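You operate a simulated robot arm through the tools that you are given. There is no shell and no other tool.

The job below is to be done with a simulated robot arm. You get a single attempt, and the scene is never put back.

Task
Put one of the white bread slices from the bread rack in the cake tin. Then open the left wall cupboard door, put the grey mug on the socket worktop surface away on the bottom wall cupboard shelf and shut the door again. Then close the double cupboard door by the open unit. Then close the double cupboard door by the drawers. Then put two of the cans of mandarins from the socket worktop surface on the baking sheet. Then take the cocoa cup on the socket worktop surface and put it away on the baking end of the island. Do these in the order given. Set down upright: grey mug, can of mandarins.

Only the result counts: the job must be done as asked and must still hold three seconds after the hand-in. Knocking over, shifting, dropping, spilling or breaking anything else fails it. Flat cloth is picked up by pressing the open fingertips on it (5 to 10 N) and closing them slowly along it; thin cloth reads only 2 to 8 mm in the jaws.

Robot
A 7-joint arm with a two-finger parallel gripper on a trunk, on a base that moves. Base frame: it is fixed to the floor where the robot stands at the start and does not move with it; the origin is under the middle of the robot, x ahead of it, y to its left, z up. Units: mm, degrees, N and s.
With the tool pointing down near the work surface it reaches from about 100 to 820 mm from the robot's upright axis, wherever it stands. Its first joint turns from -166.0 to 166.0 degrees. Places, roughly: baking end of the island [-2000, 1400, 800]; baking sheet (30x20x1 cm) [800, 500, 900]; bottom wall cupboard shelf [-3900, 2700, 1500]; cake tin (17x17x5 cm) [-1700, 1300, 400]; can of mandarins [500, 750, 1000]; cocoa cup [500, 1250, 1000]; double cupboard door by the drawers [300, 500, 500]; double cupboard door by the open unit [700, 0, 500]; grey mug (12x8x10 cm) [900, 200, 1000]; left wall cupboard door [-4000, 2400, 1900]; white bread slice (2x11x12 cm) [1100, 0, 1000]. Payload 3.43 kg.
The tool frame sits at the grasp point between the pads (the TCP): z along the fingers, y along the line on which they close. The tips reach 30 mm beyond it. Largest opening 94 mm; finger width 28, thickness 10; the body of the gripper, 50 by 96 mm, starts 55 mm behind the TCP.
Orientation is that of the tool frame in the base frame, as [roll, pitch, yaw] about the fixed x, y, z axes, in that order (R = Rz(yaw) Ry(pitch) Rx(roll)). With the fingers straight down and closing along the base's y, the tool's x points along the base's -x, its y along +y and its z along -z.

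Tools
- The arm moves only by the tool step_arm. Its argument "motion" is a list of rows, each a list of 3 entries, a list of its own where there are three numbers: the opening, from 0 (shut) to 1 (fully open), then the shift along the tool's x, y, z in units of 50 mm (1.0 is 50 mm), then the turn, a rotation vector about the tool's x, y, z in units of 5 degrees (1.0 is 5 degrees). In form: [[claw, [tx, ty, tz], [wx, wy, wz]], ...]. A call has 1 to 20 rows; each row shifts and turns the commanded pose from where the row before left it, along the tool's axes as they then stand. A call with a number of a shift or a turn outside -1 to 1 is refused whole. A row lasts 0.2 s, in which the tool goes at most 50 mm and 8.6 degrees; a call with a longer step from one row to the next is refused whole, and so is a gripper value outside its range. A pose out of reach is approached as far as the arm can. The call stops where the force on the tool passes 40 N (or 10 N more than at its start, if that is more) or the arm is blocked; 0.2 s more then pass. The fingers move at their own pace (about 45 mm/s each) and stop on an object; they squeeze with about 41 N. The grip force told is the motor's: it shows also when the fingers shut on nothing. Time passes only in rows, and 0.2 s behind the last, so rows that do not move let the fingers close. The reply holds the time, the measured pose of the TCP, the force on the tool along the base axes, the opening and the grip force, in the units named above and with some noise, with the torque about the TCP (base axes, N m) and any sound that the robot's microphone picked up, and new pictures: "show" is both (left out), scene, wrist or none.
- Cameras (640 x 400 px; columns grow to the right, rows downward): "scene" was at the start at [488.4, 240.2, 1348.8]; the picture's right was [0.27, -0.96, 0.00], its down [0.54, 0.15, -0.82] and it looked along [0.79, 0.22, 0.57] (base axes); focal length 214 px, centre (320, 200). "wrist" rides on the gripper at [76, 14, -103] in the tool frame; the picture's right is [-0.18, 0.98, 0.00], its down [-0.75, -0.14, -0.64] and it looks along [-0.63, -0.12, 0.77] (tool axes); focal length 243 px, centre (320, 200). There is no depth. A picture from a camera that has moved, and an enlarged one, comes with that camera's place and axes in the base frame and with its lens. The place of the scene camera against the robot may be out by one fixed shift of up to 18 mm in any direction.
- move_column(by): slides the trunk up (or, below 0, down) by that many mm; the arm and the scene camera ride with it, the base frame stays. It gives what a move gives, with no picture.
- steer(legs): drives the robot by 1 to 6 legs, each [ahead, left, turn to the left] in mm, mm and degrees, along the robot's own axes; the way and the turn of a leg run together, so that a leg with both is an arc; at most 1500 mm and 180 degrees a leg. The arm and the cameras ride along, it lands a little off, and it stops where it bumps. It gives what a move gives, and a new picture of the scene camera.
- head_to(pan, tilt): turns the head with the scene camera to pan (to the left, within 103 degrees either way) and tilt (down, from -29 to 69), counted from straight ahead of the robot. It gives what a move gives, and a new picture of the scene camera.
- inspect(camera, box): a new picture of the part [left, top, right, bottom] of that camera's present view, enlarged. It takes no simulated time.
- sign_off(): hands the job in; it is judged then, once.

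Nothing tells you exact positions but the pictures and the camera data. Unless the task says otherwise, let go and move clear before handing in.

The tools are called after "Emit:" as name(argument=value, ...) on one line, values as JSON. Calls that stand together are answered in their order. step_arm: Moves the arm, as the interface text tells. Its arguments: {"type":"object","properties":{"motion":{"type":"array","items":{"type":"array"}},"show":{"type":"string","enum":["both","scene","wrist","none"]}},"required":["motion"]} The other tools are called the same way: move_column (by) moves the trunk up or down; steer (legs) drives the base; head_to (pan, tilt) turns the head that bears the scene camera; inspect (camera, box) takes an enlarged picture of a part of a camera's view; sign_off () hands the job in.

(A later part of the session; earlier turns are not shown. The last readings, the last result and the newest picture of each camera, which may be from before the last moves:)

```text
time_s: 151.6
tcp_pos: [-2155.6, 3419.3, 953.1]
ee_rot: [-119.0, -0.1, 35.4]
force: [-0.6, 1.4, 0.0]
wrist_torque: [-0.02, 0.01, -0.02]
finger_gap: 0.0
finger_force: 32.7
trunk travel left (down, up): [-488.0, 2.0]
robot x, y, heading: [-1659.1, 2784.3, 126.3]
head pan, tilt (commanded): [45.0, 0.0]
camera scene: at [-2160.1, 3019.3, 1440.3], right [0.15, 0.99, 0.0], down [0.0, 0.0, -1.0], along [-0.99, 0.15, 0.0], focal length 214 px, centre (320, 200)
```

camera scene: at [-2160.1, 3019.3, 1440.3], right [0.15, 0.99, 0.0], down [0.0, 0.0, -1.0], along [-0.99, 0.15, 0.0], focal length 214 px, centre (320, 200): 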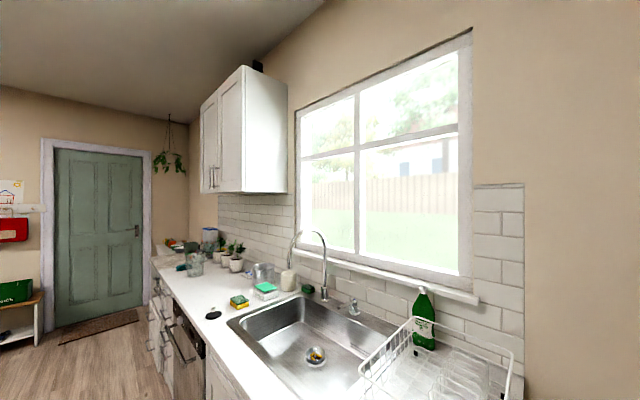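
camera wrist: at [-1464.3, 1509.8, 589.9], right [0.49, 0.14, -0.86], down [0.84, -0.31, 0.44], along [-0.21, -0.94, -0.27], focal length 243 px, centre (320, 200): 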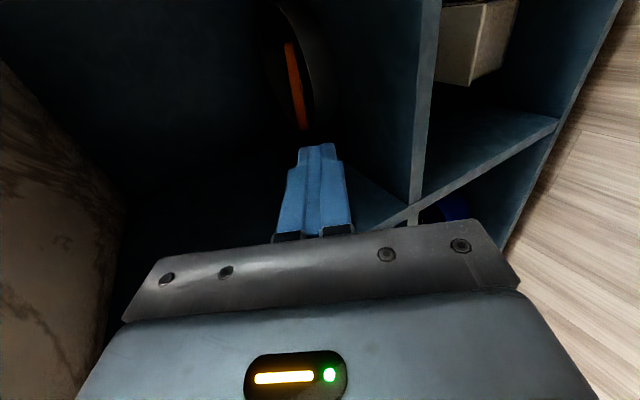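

I'm facing the window wall, and the cupboard is to the left. I'll back up slightly and slide left until I'm in front of the cupboard.

Emit:
steer(legs=[[-100, 0, 0.6], [0, 1500, 0], [0, 420, 0]])

Emit:
head_to(pan=-10, tilt=-20)

Emit:
head_to(pan=-20, tilt=10)

```text
time_s: 161.9
tcp_pos: [-3626.9, 2178.8, 953.4]
ee_rot: [-119.1, -0.2, 37.1]
force: [0.6, -0.3, 0.0]
wrist_torque: [-0.01, -0.01, -0.02]
finger_gap: 0.0
finger_force: 33.0
trunk travel left (down, up): [-488.0, 2.0]
robot x, y, heading: [-3112.5, 1559.9, 127.7]
head pan, tilt (commanded): [45.0, 0.0]
camera scene: at [-3619.5, 1777.6, 1440.3], right [0.13, 0.99, 0.0], down [0.0, 0.0, -1.0], along [-0.99, 0.13, 0.0], focal length 214 px, centre (320, 200)
```

scene: 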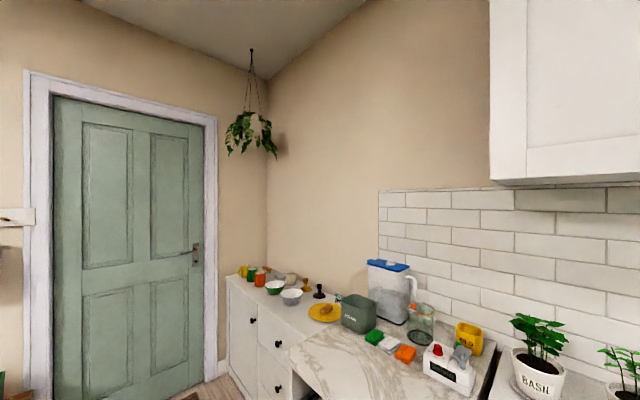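

```text
time_s: 163.2
tcp_pos: [-3626.5, 2178.8, 952.1]
ee_rot: [-119.1, -0.1, 37.0]
force: [0.2, 0.2, -0.1]
wrist_torque: [0.0, -0.03, -0.02]
finger_gap: 0.2
finger_force: 33.4
trunk travel left (down, up): [-488.0, 2.0]
robot x, y, heading: [-3110.0, 1555.7, 128.0]
head pan, tilt (commanded): [-10.0, -20.0]
camera scene: at [-3565.8, 1833.5, 1469.5], right [0.88, 0.47, 0.0], down [-0.16, 0.3, -0.94], along [-0.44, 0.83, 0.34], focal length 214 px, centre (320, 200)
```

scene: 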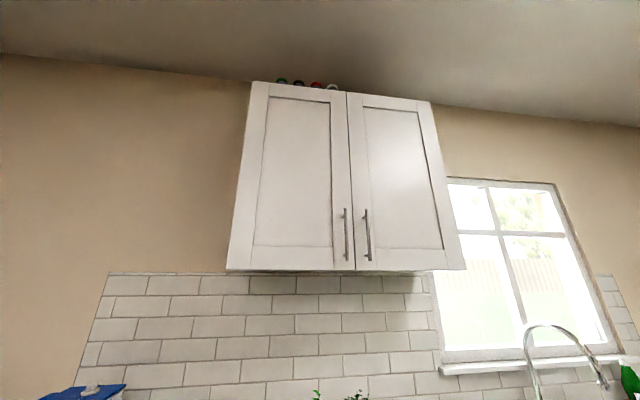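

```text
time_s: 164.1
tcp_pos: [-3628.0, 2177.6, 951.7]
ee_rot: [-119.1, -0.1, 37.2]
force: [-0.5, 0.7, -0.1]
wrist_torque: [0.01, -0.01, 0.0]
finger_gap: 0.1
finger_force: 33.1
trunk travel left (down, up): [-488.0, 2.0]
robot x, y, heading: [-3112.4, 1558.2, 127.5]
head pan, tilt (commanded): [-20.0, 10.0]
camera scene: at [-3558.7, 1854.8, 1424.3], right [0.95, 0.31, 0.0], down [0.05, -0.16, -0.98], along [-0.3, 0.94, -0.17], focal length 214 px, centre (320, 200)
```

scene: 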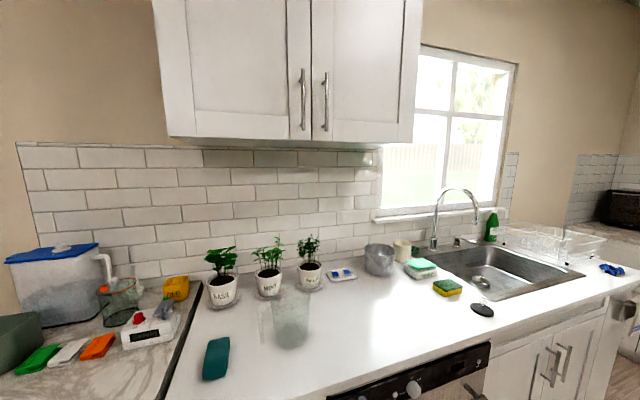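

The left door's handle is a vertical bar at n≈-1571, z≈1525–1680, with the door fronts at s≈-4268. I need the fingers to close horizontally, so I'll roll the hand 90°, putting the camera on top.

Emit:
step_arm(motion=[[0, [0, 0, 0], [0, 0, -1]], [0, [0, 0, 0], [0, 0, -1]], [0, [0, 0, 0], [0, 0, -1]], [0, [0, 0, 0], [0, 0, -1]], [0, [0, 0, 0], [0, 0, -1]], [0, [0, 0, 0], [0, 0, -1]], [0, [0, 0, 0], [0, 0, -1]], [0, [0, 0, 0], [0, 0, -1]], [0, [0, 0, 0], [0, 0, -1]], [0, [0, 0, 0], [0, 0, -1]], [0, [0, 0, 0], [0, 0, -1]], [0, [0, 0, 0], [0, 0, -1]], [0, [0, 0, 0], [0, 0, -1]], [0, [0, 0, 0], [0, 0, -1]], [0, [0, 0, 0], [0, 0, -1]], [0, [0, 0, 0], [0, 0, -1]], [0, [0, 0, 0], [0, 0, -1]], [0, [0, 0, 0], [0, 0, -1]]], show="both")

```text
time_s: 167.9
tcp_pos: [-3626.3, 2178.3, 950.8]
ee_rot: [179.7, -60.8, 127.4]
force: [-0.8, 0.4, 0.2]
wrist_torque: [0.02, -0.02, -0.02]
finger_gap: 0.0
finger_force: 32.7
trunk travel left (down, up): [-488.0, 2.0]
robot x, y, heading: [-3109.4, 1556.4, 127.9]
head pan, tilt (commanded): [-20.0, 10.0]
camera scene: at [-3558.7, 1854.8, 1424.2], right [0.95, 0.31, 0.0], down [0.05, -0.17, -0.98], along [-0.3, 0.94, -0.17], focal length 214 px, centre (320, 200)
camera wrist: at [-3582.3, 2145.1, 1068.1], right [0.84, 0.52, -0.16], down [0.45, -0.82, -0.35], along [-0.31, 0.22, -0.92], focal length 243 px, centre (320, 200)
```

scene: 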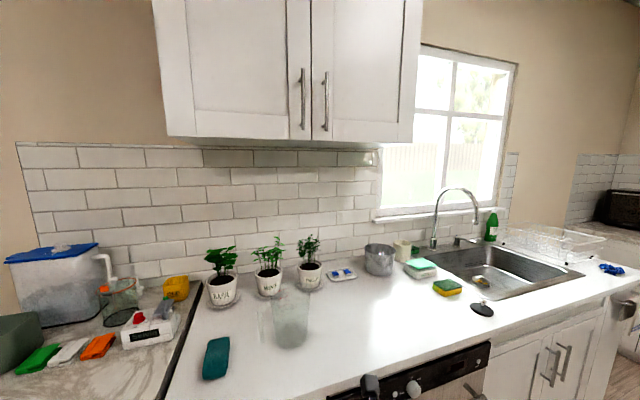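
wrist: 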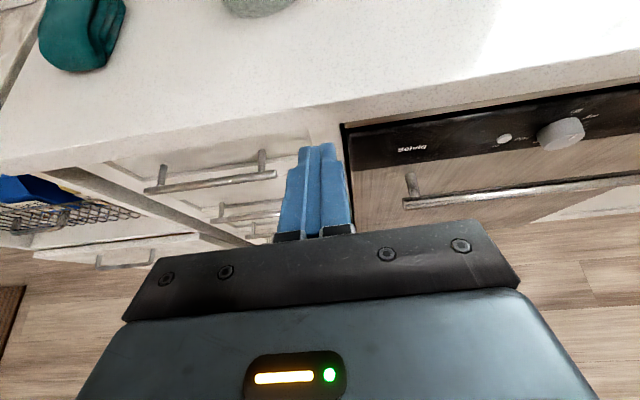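

The roll works. Now I'll pitch the hand level and start raising it toward handle height in front of the cupboard.

Emit:
step_arm(motion=[[0, [0, 0, 0], [0, 0.98, 0]], [0, [0, 0, 0], [0, 0.98, 0]], [0, [0, 0, 0], [0, 0.98, 0]], [0, [0, 0, 0], [0, 0.98, 0]], [0, [0, 0, 0], [0, 0.98, 0]], [0, [0, 0, 0], [0, 0.98, 0]], [0, [0.9, 0, 0.3], [0, 0, 0]], [0, [0.9, 0, 0.3], [0, 0, 0]], [0, [0.9, 0, 0.3], [0, 0, 0]], [0, [0.9, 0, 0.3], [0, 0, 0]], [0, [0.9, 0, 0.3], [0, 0, 0]], [0, [0.9, 0, 0.3], [0, 0, 0]], [0, [0, 0, 0], [0, 0, 0]]], show="scene")

```text
time_s: 170.7
tcp_pos: [-3679.0, 2249.1, 1220.5]
ee_rot: [14.9, -89.9, -67.6]
force: [-0.2, -0.2, -0.4]
wrist_torque: [0.01, 0.01, 0.03]
finger_gap: 0.0
finger_force: 33.0
trunk travel left (down, up): [-488.0, 2.0]
robot x, y, heading: [-3108.1, 1552.7, 127.9]
head pan, tilt (commanded): [-20.0, 10.0]
camera scene: at [-3558.3, 1855.1, 1424.3], right [0.95, 0.31, 0.0], down [0.05, -0.17, -0.98], along [-0.3, 0.94, -0.17], focal length 214 px, centre (320, 200)
```

scene: 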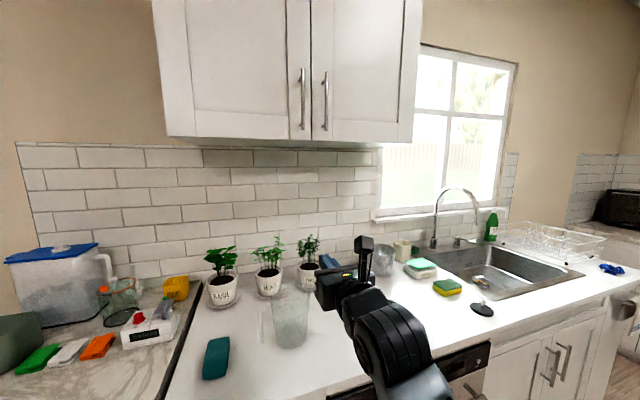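

Emit:
step_arm(motion=[[0, [0.9, 0, 0], [0, 0, 0]], [0, [0.9, 0, 0], [0, 0, 0]], [0, [0.9, 0, 0], [0, 0, 0]], [0, [0.9, 0, 0], [0, 0, 0]], [0, [0, 0, 0], [0, 0, 0]]], show="none")

Emit:
step_arm(motion=[[0, [0.9, 0, 0], [0, 0, 0]], [0, [0.9, 0, 0], [0, 0, 0]], [0, [0.9, 0, 0], [0, 0, 0]], [0, [0.9, 0, 0], [0, 0, 0]], [0, [0, 0, 0], [0, 0, 0]]], show="both")

```text
time_s: 171.9
tcp_pos: [-3680.1, 2247.1, 1402.3]
ee_rot: [16.0, -89.8, -69.0]
force: [0.3, 0.4, -0.2]
wrist_torque: [0.01, -0.03, 0.02]
finger_gap: 0.0
finger_force: 33.2
trunk travel left (down, up): [-488.0, 2.0]
robot x, y, heading: [-3108.4, 1561.5, 127.7]
head pan, tilt (commanded): [-20.0, 10.0]
```

```text
time_s: 173.1
tcp_pos: [-3679.8, 2244.4, 1582.5]
ee_rot: [13.3, -89.7, -66.1]
force: [-0.5, -0.4, 0.5]
wrist_torque: [0.01, -0.04, 0.0]
finger_gap: 0.2
finger_force: 33.2
trunk travel left (down, up): [-488.0, 2.0]
robot x, y, heading: [-3111.5, 1558.1, 127.9]
head pan, tilt (commanded): [-20.0, 10.0]
camera scene: at [-3558.6, 1854.8, 1424.3], right [0.95, 0.31, 0.0], down [0.05, -0.17, -0.98], along [-0.3, 0.94, -0.17], focal length 214 px, centre (320, 200)
camera wrist: at [-3605.7, 2172.2, 1658.2], right [0.78, 0.59, -0.18], down [0.27, -0.59, -0.76], along [-0.56, 0.54, -0.63], focal length 243 px, centre (320, 200)
```

scene: 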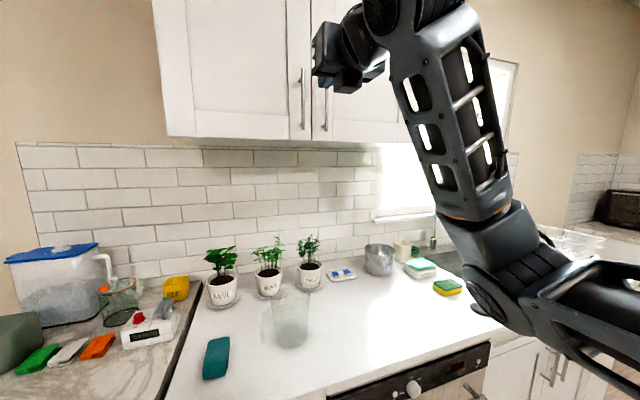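
wrist: 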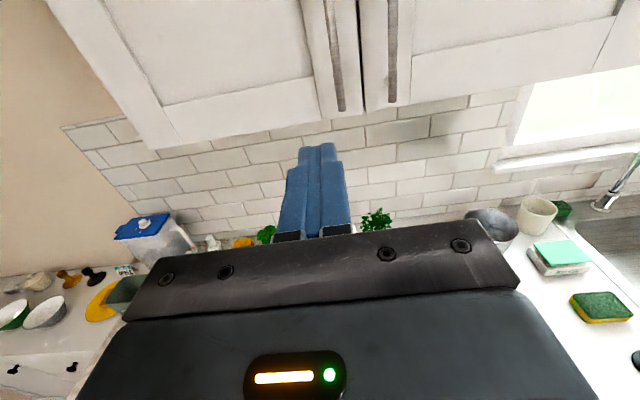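

The hand reaches handle height with the tool level. The wrist view puts the left handle at n≈-1578, s≈-4250. I'll line up, open the jaws and approach.

Emit:
step_arm(motion=[[0.5, [0.36, 0.4, 0], [0, 0, 0]], [0.5, [0, 0, 0.8], [0, 0, 0]], [0.5, [0, 0, 0.8], [0, 0, 0]], [0.5, [0, 0, 0.8], [0, 0, 0]], [0.5, [0, 0, 0], [0, 0, 0]]], show="both")

Emit:
inspect(camera="wrist", box=[200, 0, 440, 150])

```text
time_s: 174.3
tcp_pos: [-3736.5, 2355.2, 1601.2]
ee_rot: [12.2, -89.7, -65.0]
force: [-0.6, 0.7, 0.9]
wrist_torque: [0.01, 0.01, 0.0]
finger_gap: 47.1
finger_force: 0.1
trunk travel left (down, up): [-488.0, 2.0]
robot x, y, heading: [-3108.9, 1556.8, 127.8]
head pan, tilt (commanded): [-20.0, 10.0]
camera scene: at [-3558.6, 1855.0, 1424.2], right [0.95, 0.31, 0.0], down [0.05, -0.17, -0.98], along [-0.3, 0.94, -0.17], focal length 214 px, centre (320, 200)
camera wrist: at [-3661.9, 2281.9, 1675.9], right [0.78, 0.59, -0.18], down [0.27, -0.59, -0.76], along [-0.56, 0.54, -0.63], focal length 243 px, centre (320, 200)
```

scene: 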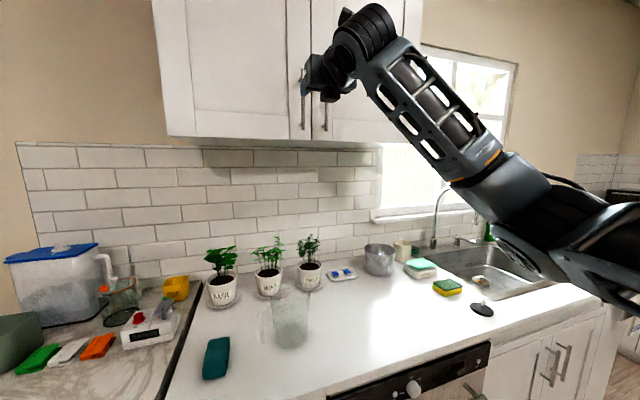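
wrist: 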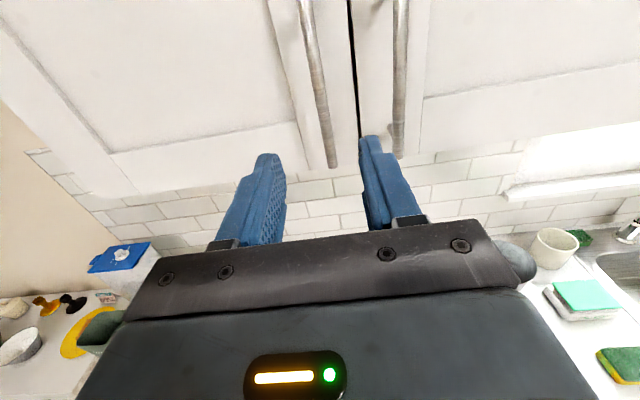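

```text
2.67 times, centred on (320, 75) of wrist
camera zoom: at [-3661.9, 2281.9, 1675.9], right [0.78, 0.59, -0.18], down [0.27, -0.59, -0.76], along [-0.56, 0.54, -0.63], focal length 647 px, centre (320, 533)
```

zoom: 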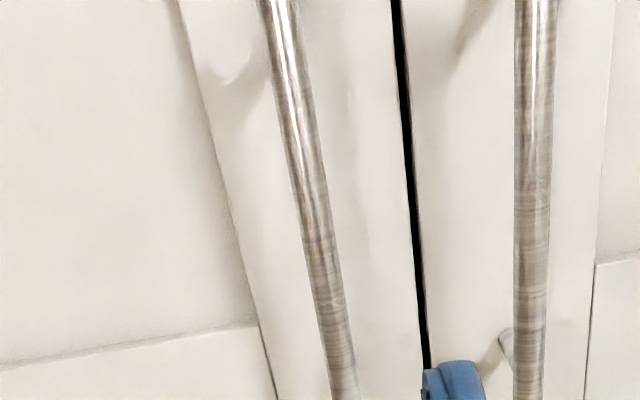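

The handle bar is at n≈-1574, s≈-4263, centred between the fingers. I'll advance about 122 mm and close on it.

Emit:
step_arm(motion=[[0.5, [0, 0.03, 0.8], [0, 0, 0]], [0.5, [0, 0, 0.8], [0, 0, 0]], [0.5, [0, 0, 0.5], [0, 0, 0]], [0.5, [0, 0, 0.34], [0, 0, 0]], [0.5, [0, 0, 0], [0, 0, 0]]], show="both")

```text
time_s: 175.5
tcp_pos: [-3806.5, 2452.2, 1602.6]
ee_rot: [15.9, -89.7, -69.0]
force: [0.2, 0.6, -0.3]
wrist_torque: [-0.02, 0.02, 0.01]
finger_gap: 47.0
finger_force: 0.0
trunk travel left (down, up): [-488.0, 2.0]
robot x, y, heading: [-3112.5, 1557.8, 127.6]
head pan, tilt (commanded): [-20.0, 10.0]
camera scene: at [-3558.7, 1854.9, 1424.2], right [0.95, 0.31, 0.0], down [0.05, -0.17, -0.98], along [-0.3, 0.94, -0.17], focal length 214 px, centre (320, 200)
camera wrist: at [-3732.7, 2379.4, 1677.5], right [0.78, 0.59, -0.18], down [0.27, -0.59, -0.76], along [-0.56, 0.54, -0.63], focal length 243 px, centre (320, 200)
```

scene: 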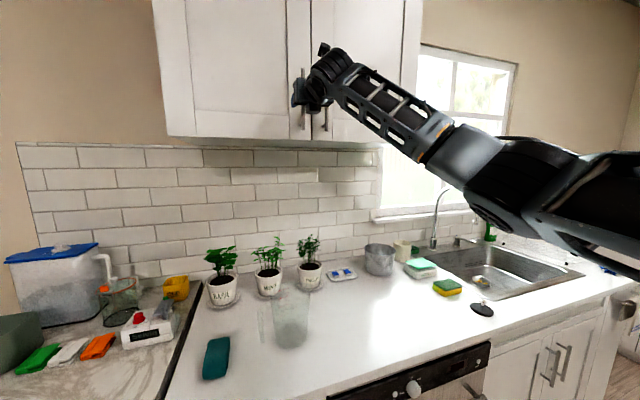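
wrist: 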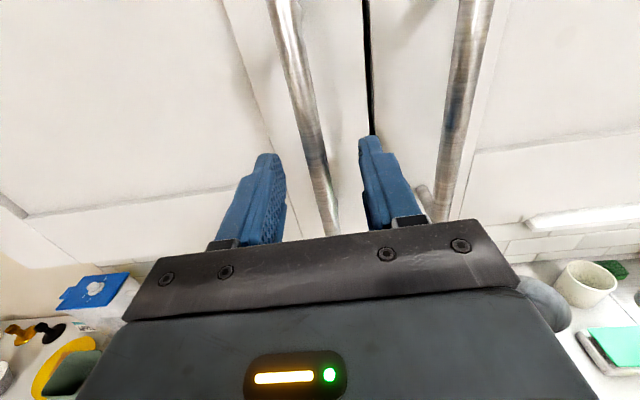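

The bar is between the fingers. Closing.

Emit:
step_arm(motion=[[0.3, [0, 0, 0], [0, 0, 0]], [0.1, [0, 0, 0], [0, 0, 0]], [0, [0, 0, 0], [0, 0, 0]], [0, [0, 0, 0], [0, 0, 0]], [0, [0, 0, 0], [0, 0, 0]]], show="wrist")

```text
time_s: 176.7
tcp_pos: [-3808.7, 2451.4, 1601.8]
ee_rot: [2.1, -89.6, -55.0]
force: [-3.8, -2.4, 0.3]
wrist_torque: [-0.43, 1.14, 0.03]
finger_gap: 11.3
finger_force: 45.1
trunk travel left (down, up): [-488.0, 2.0]
robot x, y, heading: [-3110.3, 1551.1, 127.6]
head pan, tilt (commanded): [-20.0, 10.0]
camera wrist: at [-3733.0, 2379.0, 1677.4], right [0.78, 0.59, -0.18], down [0.27, -0.59, -0.76], along [-0.56, 0.54, -0.63], focal length 243 px, centre (320, 200)
```

wrist: 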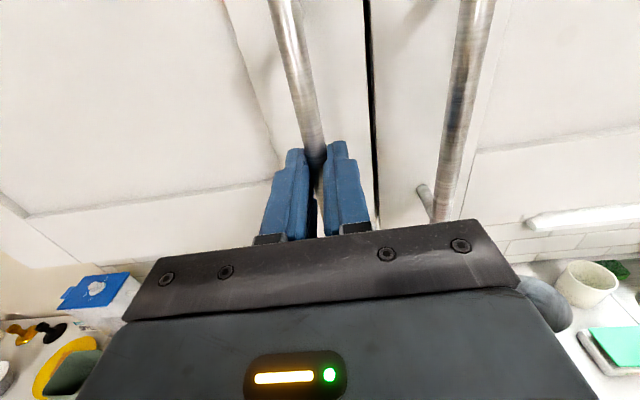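

The handle is gripped. I'll pull the door open along its hinge arc (radius about 344 mm) in small steps.

Emit:
step_arm(motion=[[0, [0, -0.04, -0.3], [0, 0, 0]], [0, [0, -0.04, -0.3], [0, 0, 0]], [0, [0, -0.134, -0.584], [0, 0, 0]], [0, [0, -0.182, -0.572], [0, 0, 0]], [0, [0, 0, 0], [0, 0, 0]]], show="both")

```text
time_s: 177.9
tcp_pos: [-3772.3, 2368.8, 1601.6]
ee_rot: [18.0, -89.6, -70.8]
force: [-20.8, -5.8, 20.0]
wrist_torque: [-0.03, 0.53, 0.31]
finger_gap: 11.6
finger_force: 44.1
trunk travel left (down, up): [-488.0, 2.0]
robot x, y, heading: [-3113.1, 1555.9, 127.6]
head pan, tilt (commanded): [-20.0, 10.0]
camera scene: at [-3559.5, 1853.9, 1424.4], right [0.95, 0.31, 0.0], down [0.05, -0.16, -0.98], along [-0.3, 0.94, -0.17], focal length 214 px, centre (320, 200)
camera wrist: at [-3697.7, 2295.8, 1676.7], right [0.78, 0.6, -0.18], down [0.27, -0.59, -0.76], along [-0.56, 0.54, -0.62], focal length 243 px, centre (320, 200)
```

scene: 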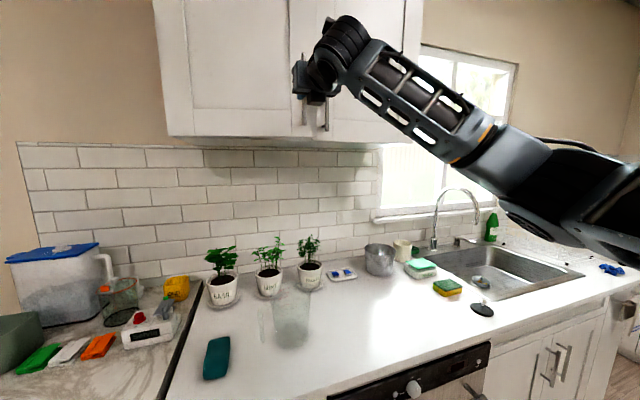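
wrist: 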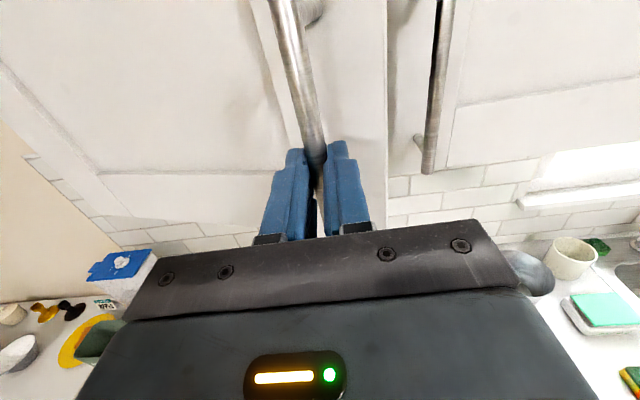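

The door is swinging open. The side force shows the arc is slightly tighter than I assumed, so I'll adjust and continue.

Emit:
step_arm(motion=[[0, [0.04, -0.3, -0.5], [0, 0, 0]], [0, [0.02, -0.28, -0.49], [0, 0, 0]], [0, [0, -0.32, -0.47], [0, 0, 0]], [0, [0, -0.36, -0.44], [0, 0, 0]], [0, [0, 0, 0], [0, 0, 0]]], show="both")

```text
time_s: 179.1
tcp_pos: [-3759.1, 2262.8, 1601.5]
ee_rot: [175.2, -89.8, 131.1]
force: [9.9, -1.2, -4.5]
wrist_torque: [0.41, 0.34, 0.03]
finger_gap: 11.7
finger_force: 44.9
trunk travel left (down, up): [-488.0, 2.0]
robot x, y, heading: [-3111.5, 1555.9, 127.8]
head pan, tilt (commanded): [-20.0, 10.0]
stopped in row 5: the force on the tool passed its limit at 41 N (the readings are from after the stop); the commanded pose is now the measured one
camera scene: at [-3557.1, 1855.7, 1424.5], right [0.95, 0.3, 0.0], down [0.05, -0.17, -0.98], along [-0.3, 0.94, -0.17], focal length 214 px, centre (320, 200)
camera wrist: at [-3686.1, 2188.7, 1677.9], right [0.79, 0.58, -0.18], down [0.27, -0.6, -0.75], along [-0.55, 0.55, -0.63], focal length 243 px, centre (320, 200)
```

scene: 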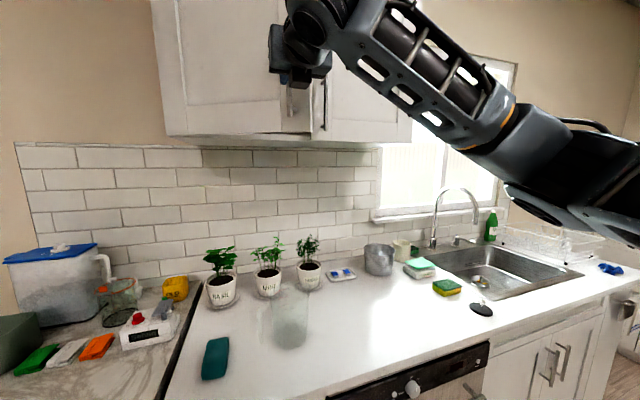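
wrist: 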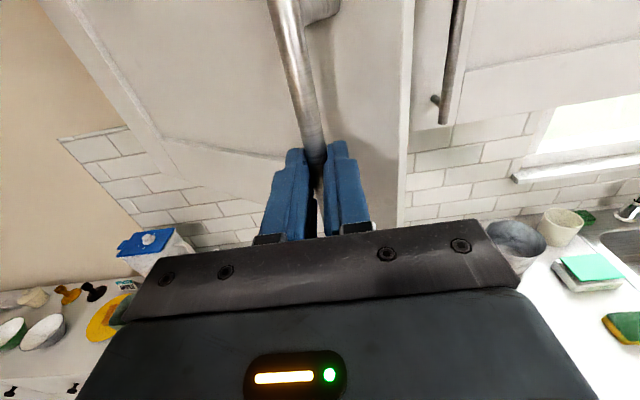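

Emit:
step_arm(motion=[[0, [0, -0.19, -0.23], [0, 0, 0]], [0, [0, -0.19, -0.23], [0, 0, 0]], [0, [0, -0.428, -0.418], [0, 0, 0]], [0, [0, -0.464, -0.378], [0, 0, 0]], [0, [0, 0, 0], [0, 0, 0]]], show="both")

```text
time_s: 180.0
tcp_pos: [-3766.7, 2196.9, 1601.4]
ee_rot: [179.4, -89.6, 126.7]
force: [10.8, -2.4, -4.2]
wrist_torque: [-0.25, 1.06, -0.13]
finger_gap: 11.3
finger_force: 45.5
trunk travel left (down, up): [-488.0, 2.0]
robot x, y, heading: [-3108.8, 1556.7, 127.5]
head pan, tilt (commanded): [-20.0, 10.0]
stopped in row 4: the force on the tool passed its limit at 42 N (the readings are from after the stop); the commanded pose is now the measured one
camera scene: at [-3556.7, 1855.8, 1424.5], right [0.95, 0.3, 0.0], down [0.05, -0.17, -0.98], along [-0.3, 0.94, -0.17], focal length 214 px, centre (320, 200)
camera wrist: at [-3694.3, 2123.7, 1678.3], right [0.8, 0.58, -0.18], down [0.27, -0.61, -0.75], along [-0.55, 0.55, -0.64], focal length 243 px, centre (320, 200)
```

scene: 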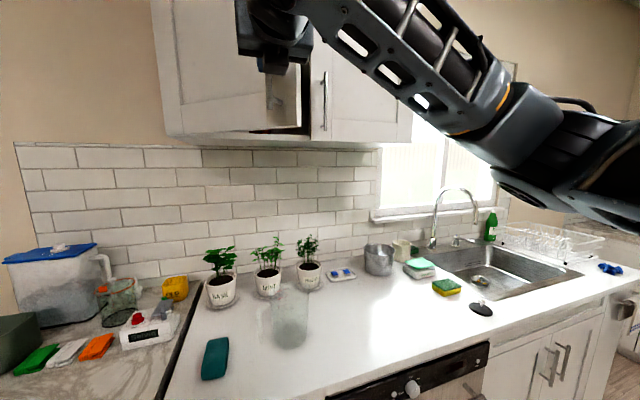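
wrist: 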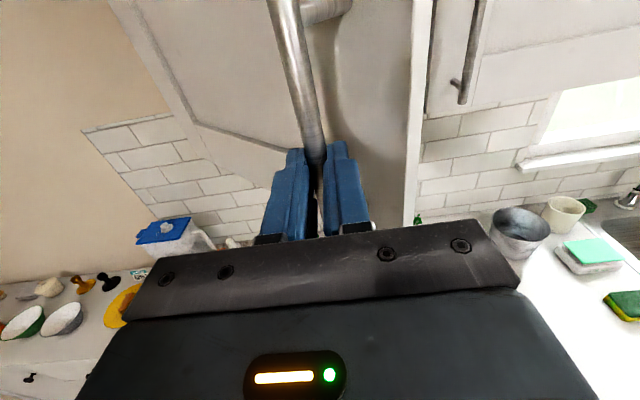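

The door is about 44° open and I can see into the cupboard. I'll let go, back off, and then push the door further from its inner side.

Emit:
step_arm(motion=[[0.3, [0, 0, 0], [0, 0, 0]], [0.5, [0, 0, 0], [0, 0, 0]], [0.5, [0, 0, 0], [0, 0, 0]], [0.5, [0, 0, -0.5], [0, 0, 0]], [0.5, [0, 0, -0.7], [0, 0, 0]], [0.3, [0, 0.5, -0.2], [0, 0, 0]], [0, [0, 0.8, 0], [0, 0, 0]], [0, [0, 0.8, 0], [0, 0, 0]], [0, [0, 0, 0], [0, 0, 0]]], show="both")

```text
time_s: 182.0
tcp_pos: [-3642.0, 2200.7, 1600.2]
ee_rot: [170.8, -89.8, 135.4]
force: [-0.2, 0.3, -0.3]
wrist_torque: [-0.02, -0.03, 0.01]
finger_gap: 0.1
finger_force: 33.0
trunk travel left (down, up): [-488.0, 2.0]
robot x, y, heading: [-3107.0, 1554.1, 128.0]
head pan, tilt (commanded): [-20.0, 10.0]
camera scene: at [-3557.4, 1855.5, 1424.3], right [0.95, 0.3, 0.0], down [0.05, -0.17, -0.98], along [-0.3, 0.94, -0.17], focal length 214 px, centre (320, 200)
camera wrist: at [-3568.3, 2127.6, 1677.7], right [0.79, 0.58, -0.18], down [0.27, -0.6, -0.75], along [-0.55, 0.55, -0.64], focal length 243 px, centre (320, 200)
```

scene: 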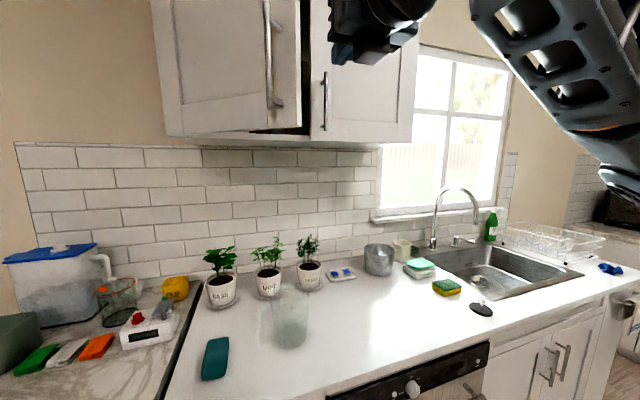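
wrist: 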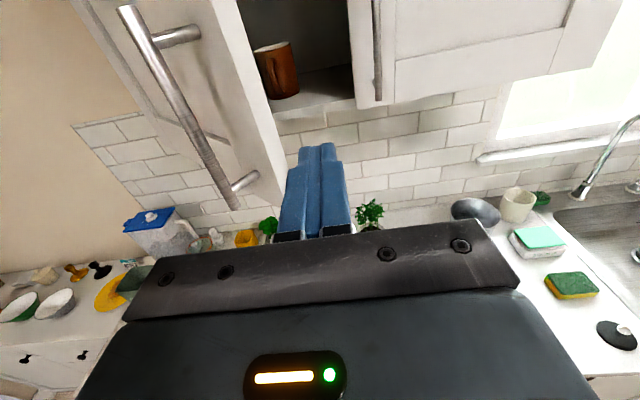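

The door stays where I left it, and there's a brown mug on the bottom shelf. I'll put the closed fingers inside the door edge and push it open, partly with the arm and partly by sliding the base left.

Emit:
step_arm(motion=[[0, [0, 0, 0.8], [0, 0, 0]], [0, [0, 0, 0.8], [0, 0, 0]], [0, [0, 0, 0.7], [0, 0, 0]], [0, [0, -0.5, 0], [0, 0, 0]], [0, [0, -0.5, 0], [0, 0, 0]], [0, [0, -0.5, 0], [0, 0, 0]], [0, [0, -0.4, 0], [0, 0, 0]]], show="both")

```text
time_s: 183.3
tcp_pos: [-3755.7, 2260.7, 1599.5]
ee_rot: [164.6, -89.7, 141.4]
force: [1.7, 0.3, 0.6]
wrist_torque: [-0.01, -0.04, 0.06]
finger_gap: 0.1
finger_force: 33.3
trunk travel left (down, up): [-488.0, 2.0]
robot x, y, heading: [-3107.2, 1557.6, 127.6]
head pan, tilt (commanded): [-20.0, 10.0]
stopped in row 6: the force on the tool passed its limit at 65 N (the readings are from after the stop); the commanded pose is now the measured one
camera scene: at [-3557.2, 1855.7, 1424.3], right [0.95, 0.3, 0.0], down [0.05, -0.17, -0.98], along [-0.3, 0.94, -0.17], focal length 214 px, centre (320, 200)
camera wrist: at [-3682.9, 2187.1, 1677.5], right [0.8, 0.58, -0.18], down [0.27, -0.6, -0.75], along [-0.54, 0.55, -0.64], focal length 243 px, centre (320, 200)
```

scene: 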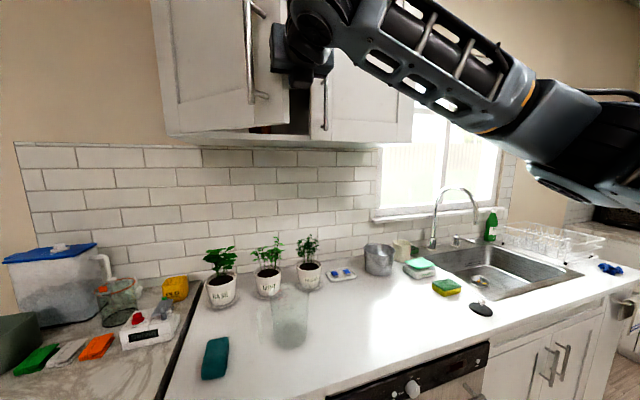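
wrist: 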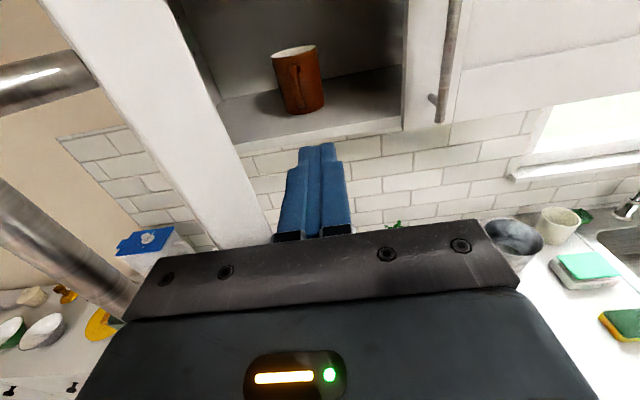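

The body of the hand bumped the door edge and swung it further open. I'll keep pushing left, more slowly.

Emit:
step_arm(motion=[[0, [0, -0.2, 0], [0, 0, 0]], [0, [0, -0.2, 0], [0, 0, 0]], [0, [0, -0.2, 0], [0, 0, 0]], [0, [0, -0.2, 0], [0, 0, 0]], [0, [0, -0.2, 0], [0, 0, 0]], [0, [0, -0.2, 0], [0, 0, 0]]], show="both")

```text
time_s: 183.7
tcp_pos: [-3756.1, 2258.7, 1600.5]
ee_rot: [179.4, -89.7, 126.3]
force: [23.0, -5.8, -4.3]
wrist_torque: [0.45, 0.6, 1.19]
finger_gap: 0.0
finger_force: 32.8
trunk travel left (down, up): [-488.0, 2.0]
robot x, y, heading: [-3107.5, 1553.7, 127.6]
head pan, tilt (commanded): [-20.0, 10.0]
stopped in row 1: the force on the tool passed its limit at 51 N (the readings are from after the stop); the commanded pose is now the measured one
camera scene: at [-3555.5, 1855.6, 1424.6], right [0.95, 0.3, 0.0], down [0.05, -0.17, -0.98], along [-0.3, 0.94, -0.17], focal length 214 px, centre (320, 200)
camera wrist: at [-3683.5, 2184.6, 1677.6], right [0.8, 0.57, -0.18], down [0.26, -0.61, -0.75], along [-0.54, 0.55, -0.64], focal length 243 px, centre (320, 200)
```

scene: 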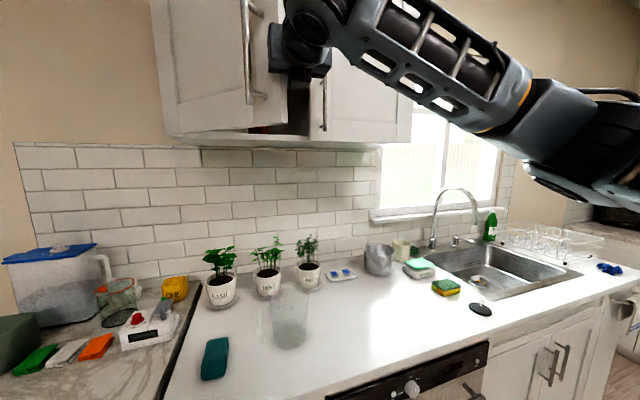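
wrist: 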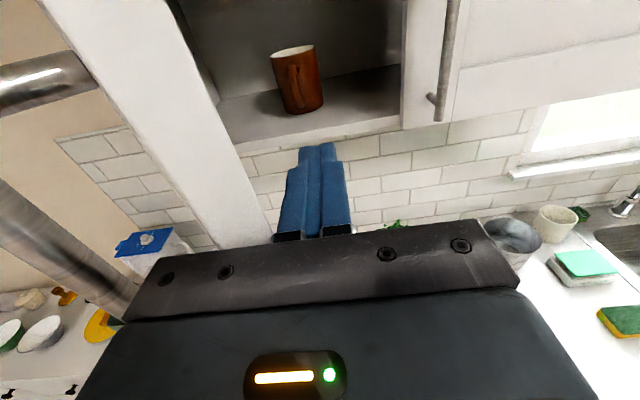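

The hand's body is hitting the door's edge instead of the fingers hooking behind it. I'll back off about 30 mm so only the fingers reach behind the edge, then let the base slide left and back to swing the door.

Emit:
step_arm(motion=[[0, [0, 0.3, 0], [0, 0, 0]], [0, [0, 0.1, -0.64], [0, 0, 0]], [0, [0, 0, 0], [0, 0, 0]]], show="wrist")

Emit:
steer(legs=[[-25, 60, 0]])

Emit:
step_arm(motion=[[0, [0, 0, 0], [0, 0, 0]]], show="wrist")

```text
time_s: 184.5
tcp_pos: [-3722.9, 2243.6, 1599.3]
ee_rot: [173.9, -89.6, 131.8]
force: [-0.3, 0.0, 0.6]
wrist_torque: [-0.01, -0.05, -0.01]
finger_gap: 0.1
finger_force: 33.0
trunk travel left (down, up): [-488.0, 2.0]
robot x, y, heading: [-3109.1, 1551.4, 127.8]
head pan, tilt (commanded): [-20.0, 10.0]
camera wrist: at [-3651.0, 2169.7, 1676.6], right [0.8, 0.57, -0.18], down [0.26, -0.61, -0.75], along [-0.54, 0.55, -0.64], focal length 243 px, centre (320, 200)
```

wrist: 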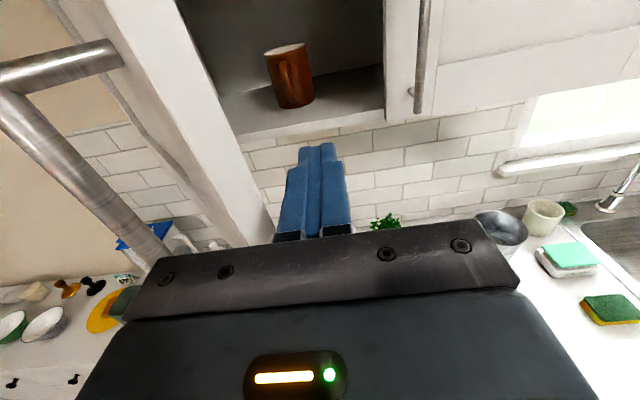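

```text
time_s: 185.4
tcp_pos: [-3756.3, 2187.7, 1599.6]
ee_rot: [172.3, -89.5, 133.5]
force: [-1.2, -0.1, 0.6]
wrist_torque: [0.02, -0.02, 0.03]
finger_gap: 0.0
finger_force: 32.9
trunk travel left (down, up): [-488.0, 2.0]
robot x, y, heading: [-3142.0, 1500.7, 127.6]
head pan, tilt (commanded): [-20.0, 10.0]
camera scene: at [-3589.3, 1799.2, 1424.2], right [0.95, 0.3, 0.0], down [0.05, -0.17, -0.98], along [-0.3, 0.94, -0.17], focal length 214 px, centre (320, 200)
```

scene: 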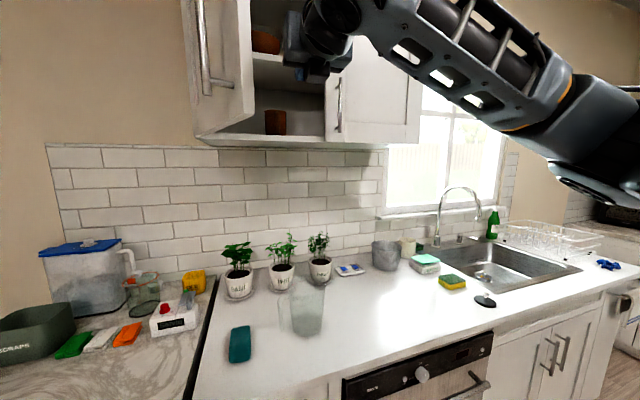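

```text
time_s: 185.8
tcp_pos: [-3755.5, 2187.3, 1599.0]
ee_rot: [171.7, -89.6, 134.1]
force: [0.1, 0.2, 0.2]
wrist_torque: [-0.01, 0.01, 0.02]
finger_gap: 0.1
finger_force: 33.0
trunk travel left (down, up): [-488.0, 2.0]
robot x, y, heading: [-3140.2, 1503.3, 127.6]
head pan, tilt (commanded): [-20.0, 10.0]
camera wrist: at [-3683.8, 2113.1, 1676.6], right [0.8, 0.57, -0.18], down [0.27, -0.61, -0.75], along [-0.54, 0.55, -0.64], focal length 243 px, centre (320, 200)
```

wrist: 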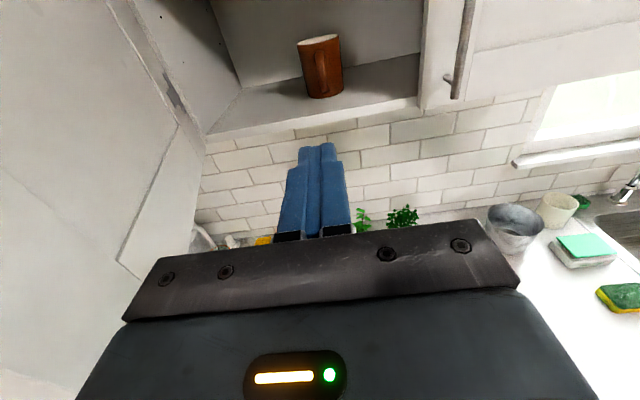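

That works: the door is now well open. I'll nudge it a bit further to get full access.

Emit:
steer(legs=[[-25, 90, 0]])

Emit:
step_arm(motion=[[0, [0, 0, 0], [0, 0, 0]]], show="wrist")

```text
time_s: 187.0
tcp_pos: [-3812.2, 2111.2, 1600.8]
ee_rot: [172.4, -89.6, 133.5]
force: [-0.6, -0.1, 0.2]
wrist_torque: [-0.01, 0.0, 0.02]
finger_gap: 0.0
finger_force: 32.3
trunk travel left (down, up): [-488.0, 2.0]
robot x, y, heading: [-3194.6, 1423.1, 127.6]
head pan, tilt (commanded): [-20.0, 10.0]
camera scene: at [-3645.1, 1723.5, 1424.2], right [0.95, 0.31, 0.0], down [0.05, -0.17, -0.98], along [-0.3, 0.94, -0.17], focal length 214 px, centre (320, 200)
```

scene: 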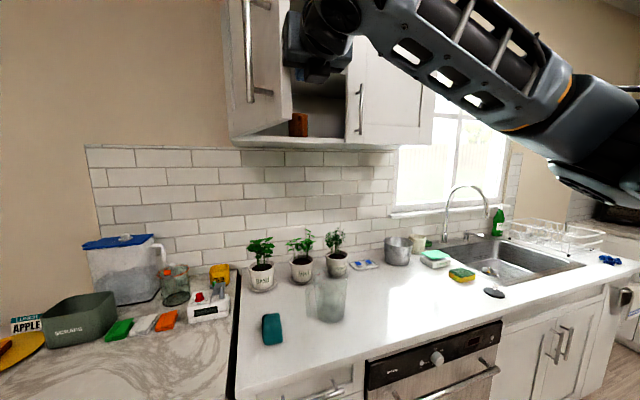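

```text
time_s: 187.4
tcp_pos: [-3812.5, 2110.4, 1599.0]
ee_rot: [171.9, -89.5, 134.2]
force: [-0.3, -0.3, 0.2]
wrist_torque: [-0.01, 0.02, -0.02]
finger_gap: 0.0
finger_force: 33.3
trunk travel left (down, up): [-488.0, 2.0]
robot x, y, heading: [-3195.1, 1422.5, 128.2]
head pan, tilt (commanded): [-20.0, 10.0]
camera wrist: at [-3740.2, 2037.3, 1676.6], right [0.8, 0.58, -0.18], down [0.27, -0.61, -0.75], along [-0.54, 0.55, -0.64], focal length 243 px, centre (320, 200)
```

wrist: 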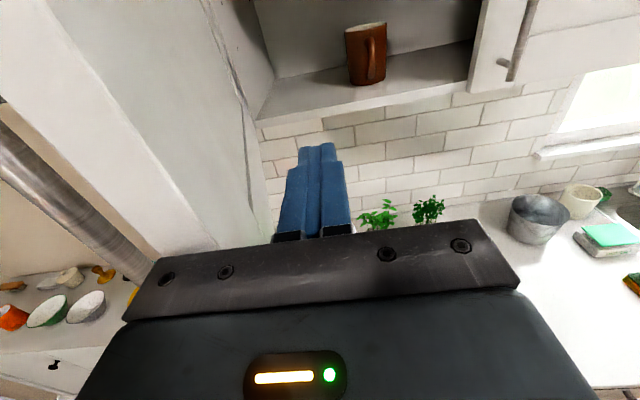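

Emit:
inspect(camera="scene", box=[200, 0, 440, 150])

```text
2.67 times, centred on (320, 75) of scene
camera zoom: at [-3645.3, 1723.3, 1424.2], right [0.95, 0.31, 0.0], down [0.05, -0.17, -0.98], along [-0.3, 0.94, -0.17], focal length 572 px, centre (320, 533)
```

zoom: 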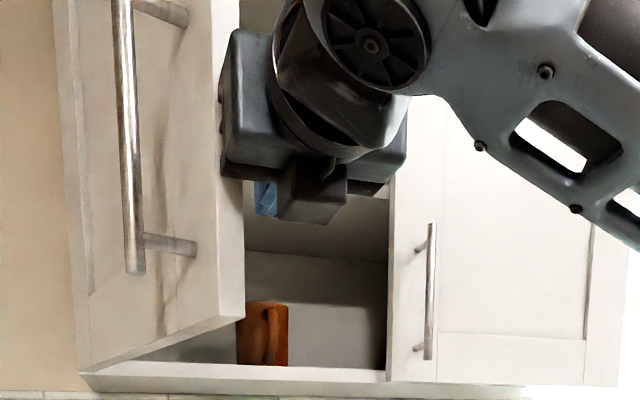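

The door is open about 75°, which is enough. I'll withdraw the hand to the right and back, and use the wrist camera to see how much room the bottom shelf has.

Emit:
step_arm(motion=[[0, [0, 0.6, 0], [0, 0, 0]], [0, [0, 0.8, 0], [0, 0, 0]], [0, [0, 0.4, -0.6], [0, 0, 0]], [0, [0, 0, -0.8], [0, 0, 0]], [0, [0, 0, 0], [0, 0, 0]]], show="both")

Emit:
inspect(camera="scene", box=[200, 0, 440, 150])

```text
time_s: 188.6
tcp_pos: [-3699.0, 2107.7, 1599.4]
ee_rot: [171.2, -89.6, 134.7]
force: [0.7, -0.4, 0.4]
wrist_torque: [-0.02, -0.03, 0.0]
finger_gap: 0.0
finger_force: 33.4
trunk travel left (down, up): [-488.0, 2.0]
robot x, y, heading: [-3199.7, 1426.4, 127.9]
head pan, tilt (commanded): [-20.0, 10.0]
camera scene: at [-3645.1, 1723.4, 1424.3], right [0.95, 0.31, 0.0], down [0.05, -0.17, -0.98], along [-0.3, 0.94, -0.17], focal length 214 px, centre (320, 200)
camera wrist: at [-3626.7, 2033.6, 1676.3], right [0.8, 0.58, -0.18], down [0.27, -0.61, -0.75], along [-0.54, 0.55, -0.64], focal length 243 px, centre (320, 200)
```

scene: 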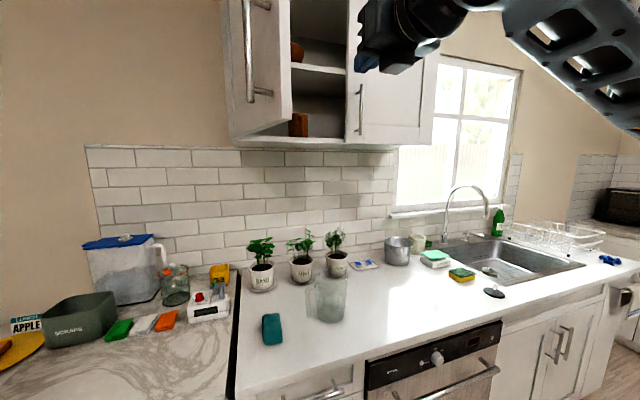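
wrist: 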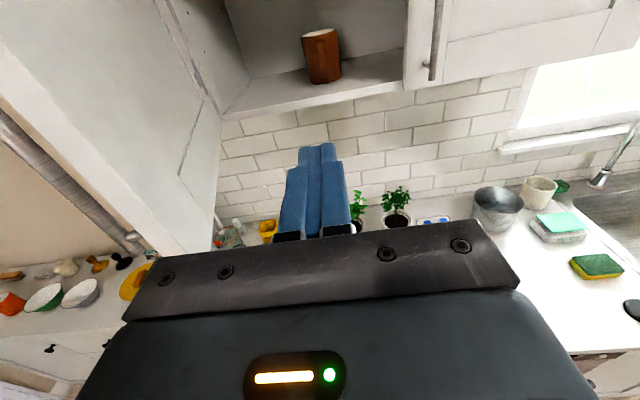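

```text
2.67 times, centred on (320, 75) of scene
camera zoom: at [-3645.1, 1723.4, 1424.3], right [0.95, 0.31, 0.0], down [0.05, -0.17, -0.98], along [-0.3, 0.94, -0.17], focal length 572 px, centre (320, 533)
```

zoom: 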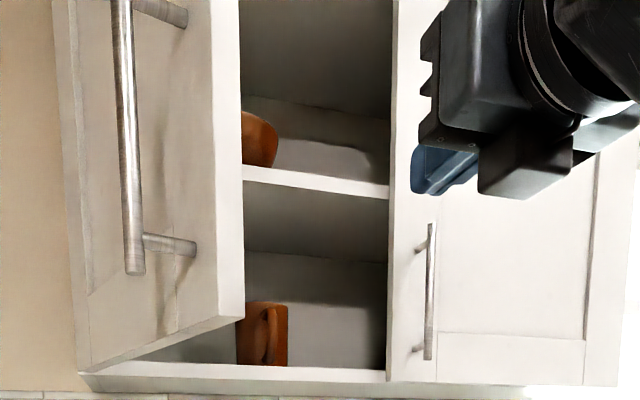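

Emit:
inspect(camera="wrist", box=[150, 0, 470, 140])

```text
2.00 times, centred on (310, 70) of wrist
camera zoom: at [-3626.7, 2033.6, 1676.3], right [0.8, 0.58, -0.18], down [0.27, -0.61, -0.75], along [-0.54, 0.55, -0.64], focal length 485 px, centre (340, 460)
```

zoom: 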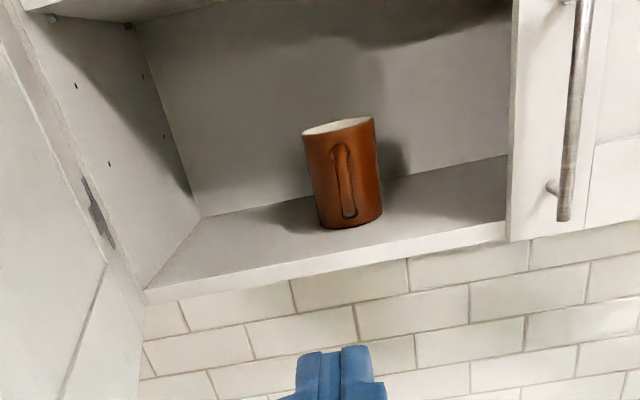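

I can see the bottom shelf clearly: its surface is at z≈1520, there's free space left of the brown mug (n≈-1900 to -1724), and about 200 mm of height. I want the door a bit past 90° so the hand won't brush it, so I'll push it further using the base.

Emit:
step_arm(motion=[[0, [0, 0, 0.6], [0, 0, 0]], [0, [0, 0, 0.6], [0, 0, 0]], [0, [0, -0.6, 0], [0, 0, 0]], [0, [0, -0.5, 0], [0, 0, 0]], [0, [0, -0.3, 0], [0, 0, 0]], [0, [0, -0.2, 0], [0, 0, 0]]], show="none")

Emit:
steer(legs=[[0, 130, 0]])

Emit:
step_arm(motion=[[0, [0, 0, 0], [0, 0, 0]]], show="wrist")

```text
time_s: 190.0
tcp_pos: [-3798.4, 2108.5, 1600.7]
ee_rot: [168.9, -89.6, 136.8]
force: [-0.7, -0.1, 0.8]
wrist_torque: [0.0, 0.01, -0.02]
finger_gap: 0.0
finger_force: 32.8
trunk travel left (down, up): [-488.0, 2.0]
robot x, y, heading: [-3195.1, 1423.2, 127.8]
head pan, tilt (commanded): [-20.0, 10.0]
```

```text
time_s: 191.2
tcp_pos: [-3903.3, 2026.9, 1600.4]
ee_rot: [172.6, -89.6, 133.5]
force: [-0.6, 0.3, -0.2]
wrist_torque: [-0.04, 0.02, 0.04]
finger_gap: 0.0
finger_force: 32.8
trunk travel left (down, up): [-488.0, 2.0]
robot x, y, heading: [-3298.1, 1343.6, 127.9]
head pan, tilt (commanded): [-20.0, 10.0]
camera scene: at [-3749.1, 1642.0, 1424.3], right [0.95, 0.31, 0.0], down [0.05, -0.17, -0.98], along [-0.3, 0.94, -0.17], focal length 214 px, centre (320, 200)
```

scene: 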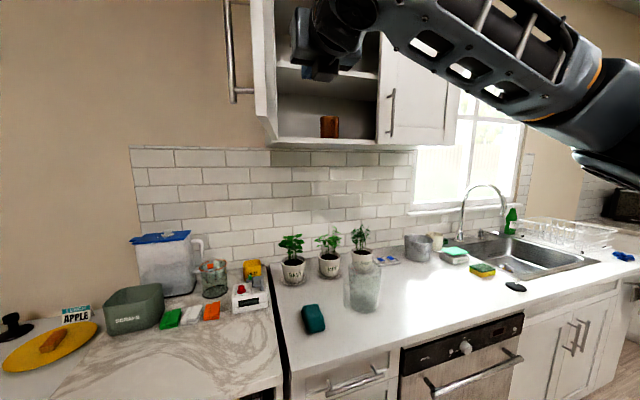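

```text
time_s: 191.7
tcp_pos: [-3904.8, 2027.6, 1599.8]
ee_rot: [169.7, -89.5, 136.3]
force: [0.0, -0.3, 0.0]
wrist_torque: [-0.01, -0.01, 0.0]
finger_gap: 0.2
finger_force: 33.0
trunk travel left (down, up): [-488.0, 2.0]
robot x, y, heading: [-3298.1, 1348.1, 128.1]
head pan, tilt (commanded): [-20.0, 10.0]
camera wrist: at [-3831.4, 1953.1, 1677.3], right [0.8, 0.58, -0.18], down [0.27, -0.61, -0.75], along [-0.54, 0.55, -0.64], focal length 243 px, centre (320, 200)
```

wrist: 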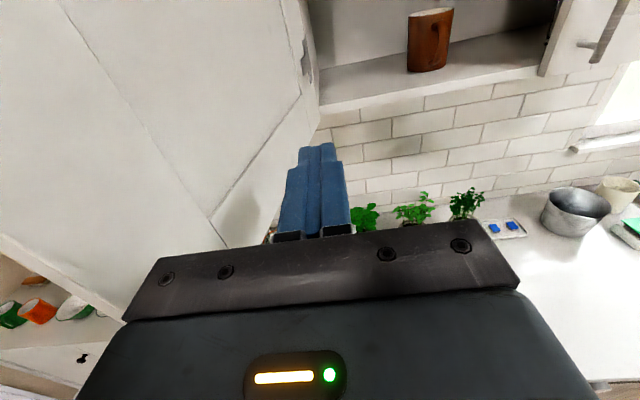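

The door is now past 90°. I'll withdraw, lower the arm to a travel pose, and head back to fetch the grey mug.

Emit:
step_arm(motion=[[0, [0, 0.9, 0], [0, 0, 0]], [0, [0, 0.9, 0], [0, 0, 0]], [0, [0, 0, -0.9], [0, 0, 0]], [0, [0, 0, -0.9], [0, 0, 0]], [0, [-0.5, 0, -0.7], [0, 0, 0]], [0, [-0.9, 0, 0], [0, 0, 0]], [0, [-0.9, 0, 0], [0, 0, 0]], [0, [-0.9, 0, 0], [0, 0, 0]], [0, [-0.9, 0, 0], [0, 0, 0]], [0, [-0.9, 0, 0], [0, 0, 0]], [0, [-0.9, 0, 0], [0, 0, 0]], [0, [-0.9, 0, 0], [0, 0, 0]], [0, [0, 0, 0], [0, 0, 0]]], show="scene")

```text
time_s: 194.4
tcp_pos: [-3766.5, 1994.8, 1264.0]
ee_rot: [172.3, -89.6, 133.7]
force: [0.2, -0.1, -0.5]
wrist_torque: [0.02, 0.01, 0.01]
finger_gap: 0.0
finger_force: 32.9
out of reach, approached as far as the arm can: row 8, 9
trunk travel left (down, up): [-488.0, 2.0]
robot x, y, heading: [-3301.1, 1347.5, 128.2]
head pan, tilt (commanded): [-20.0, 10.0]
camera scene: at [-3749.3, 1641.8, 1424.2], right [0.95, 0.31, 0.0], down [0.05, -0.17, -0.98], along [-0.3, 0.94, -0.17], focal length 214 px, centre (320, 200)
```

scene: 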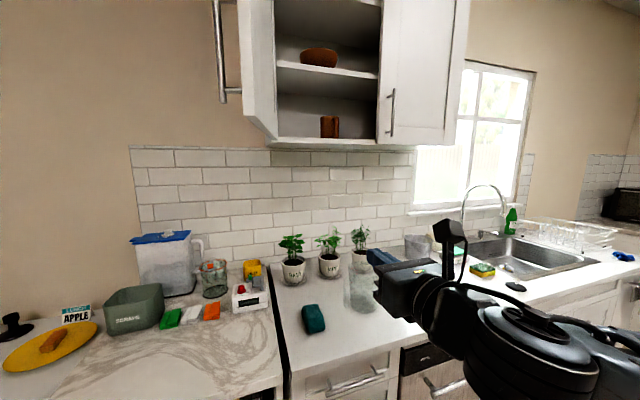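

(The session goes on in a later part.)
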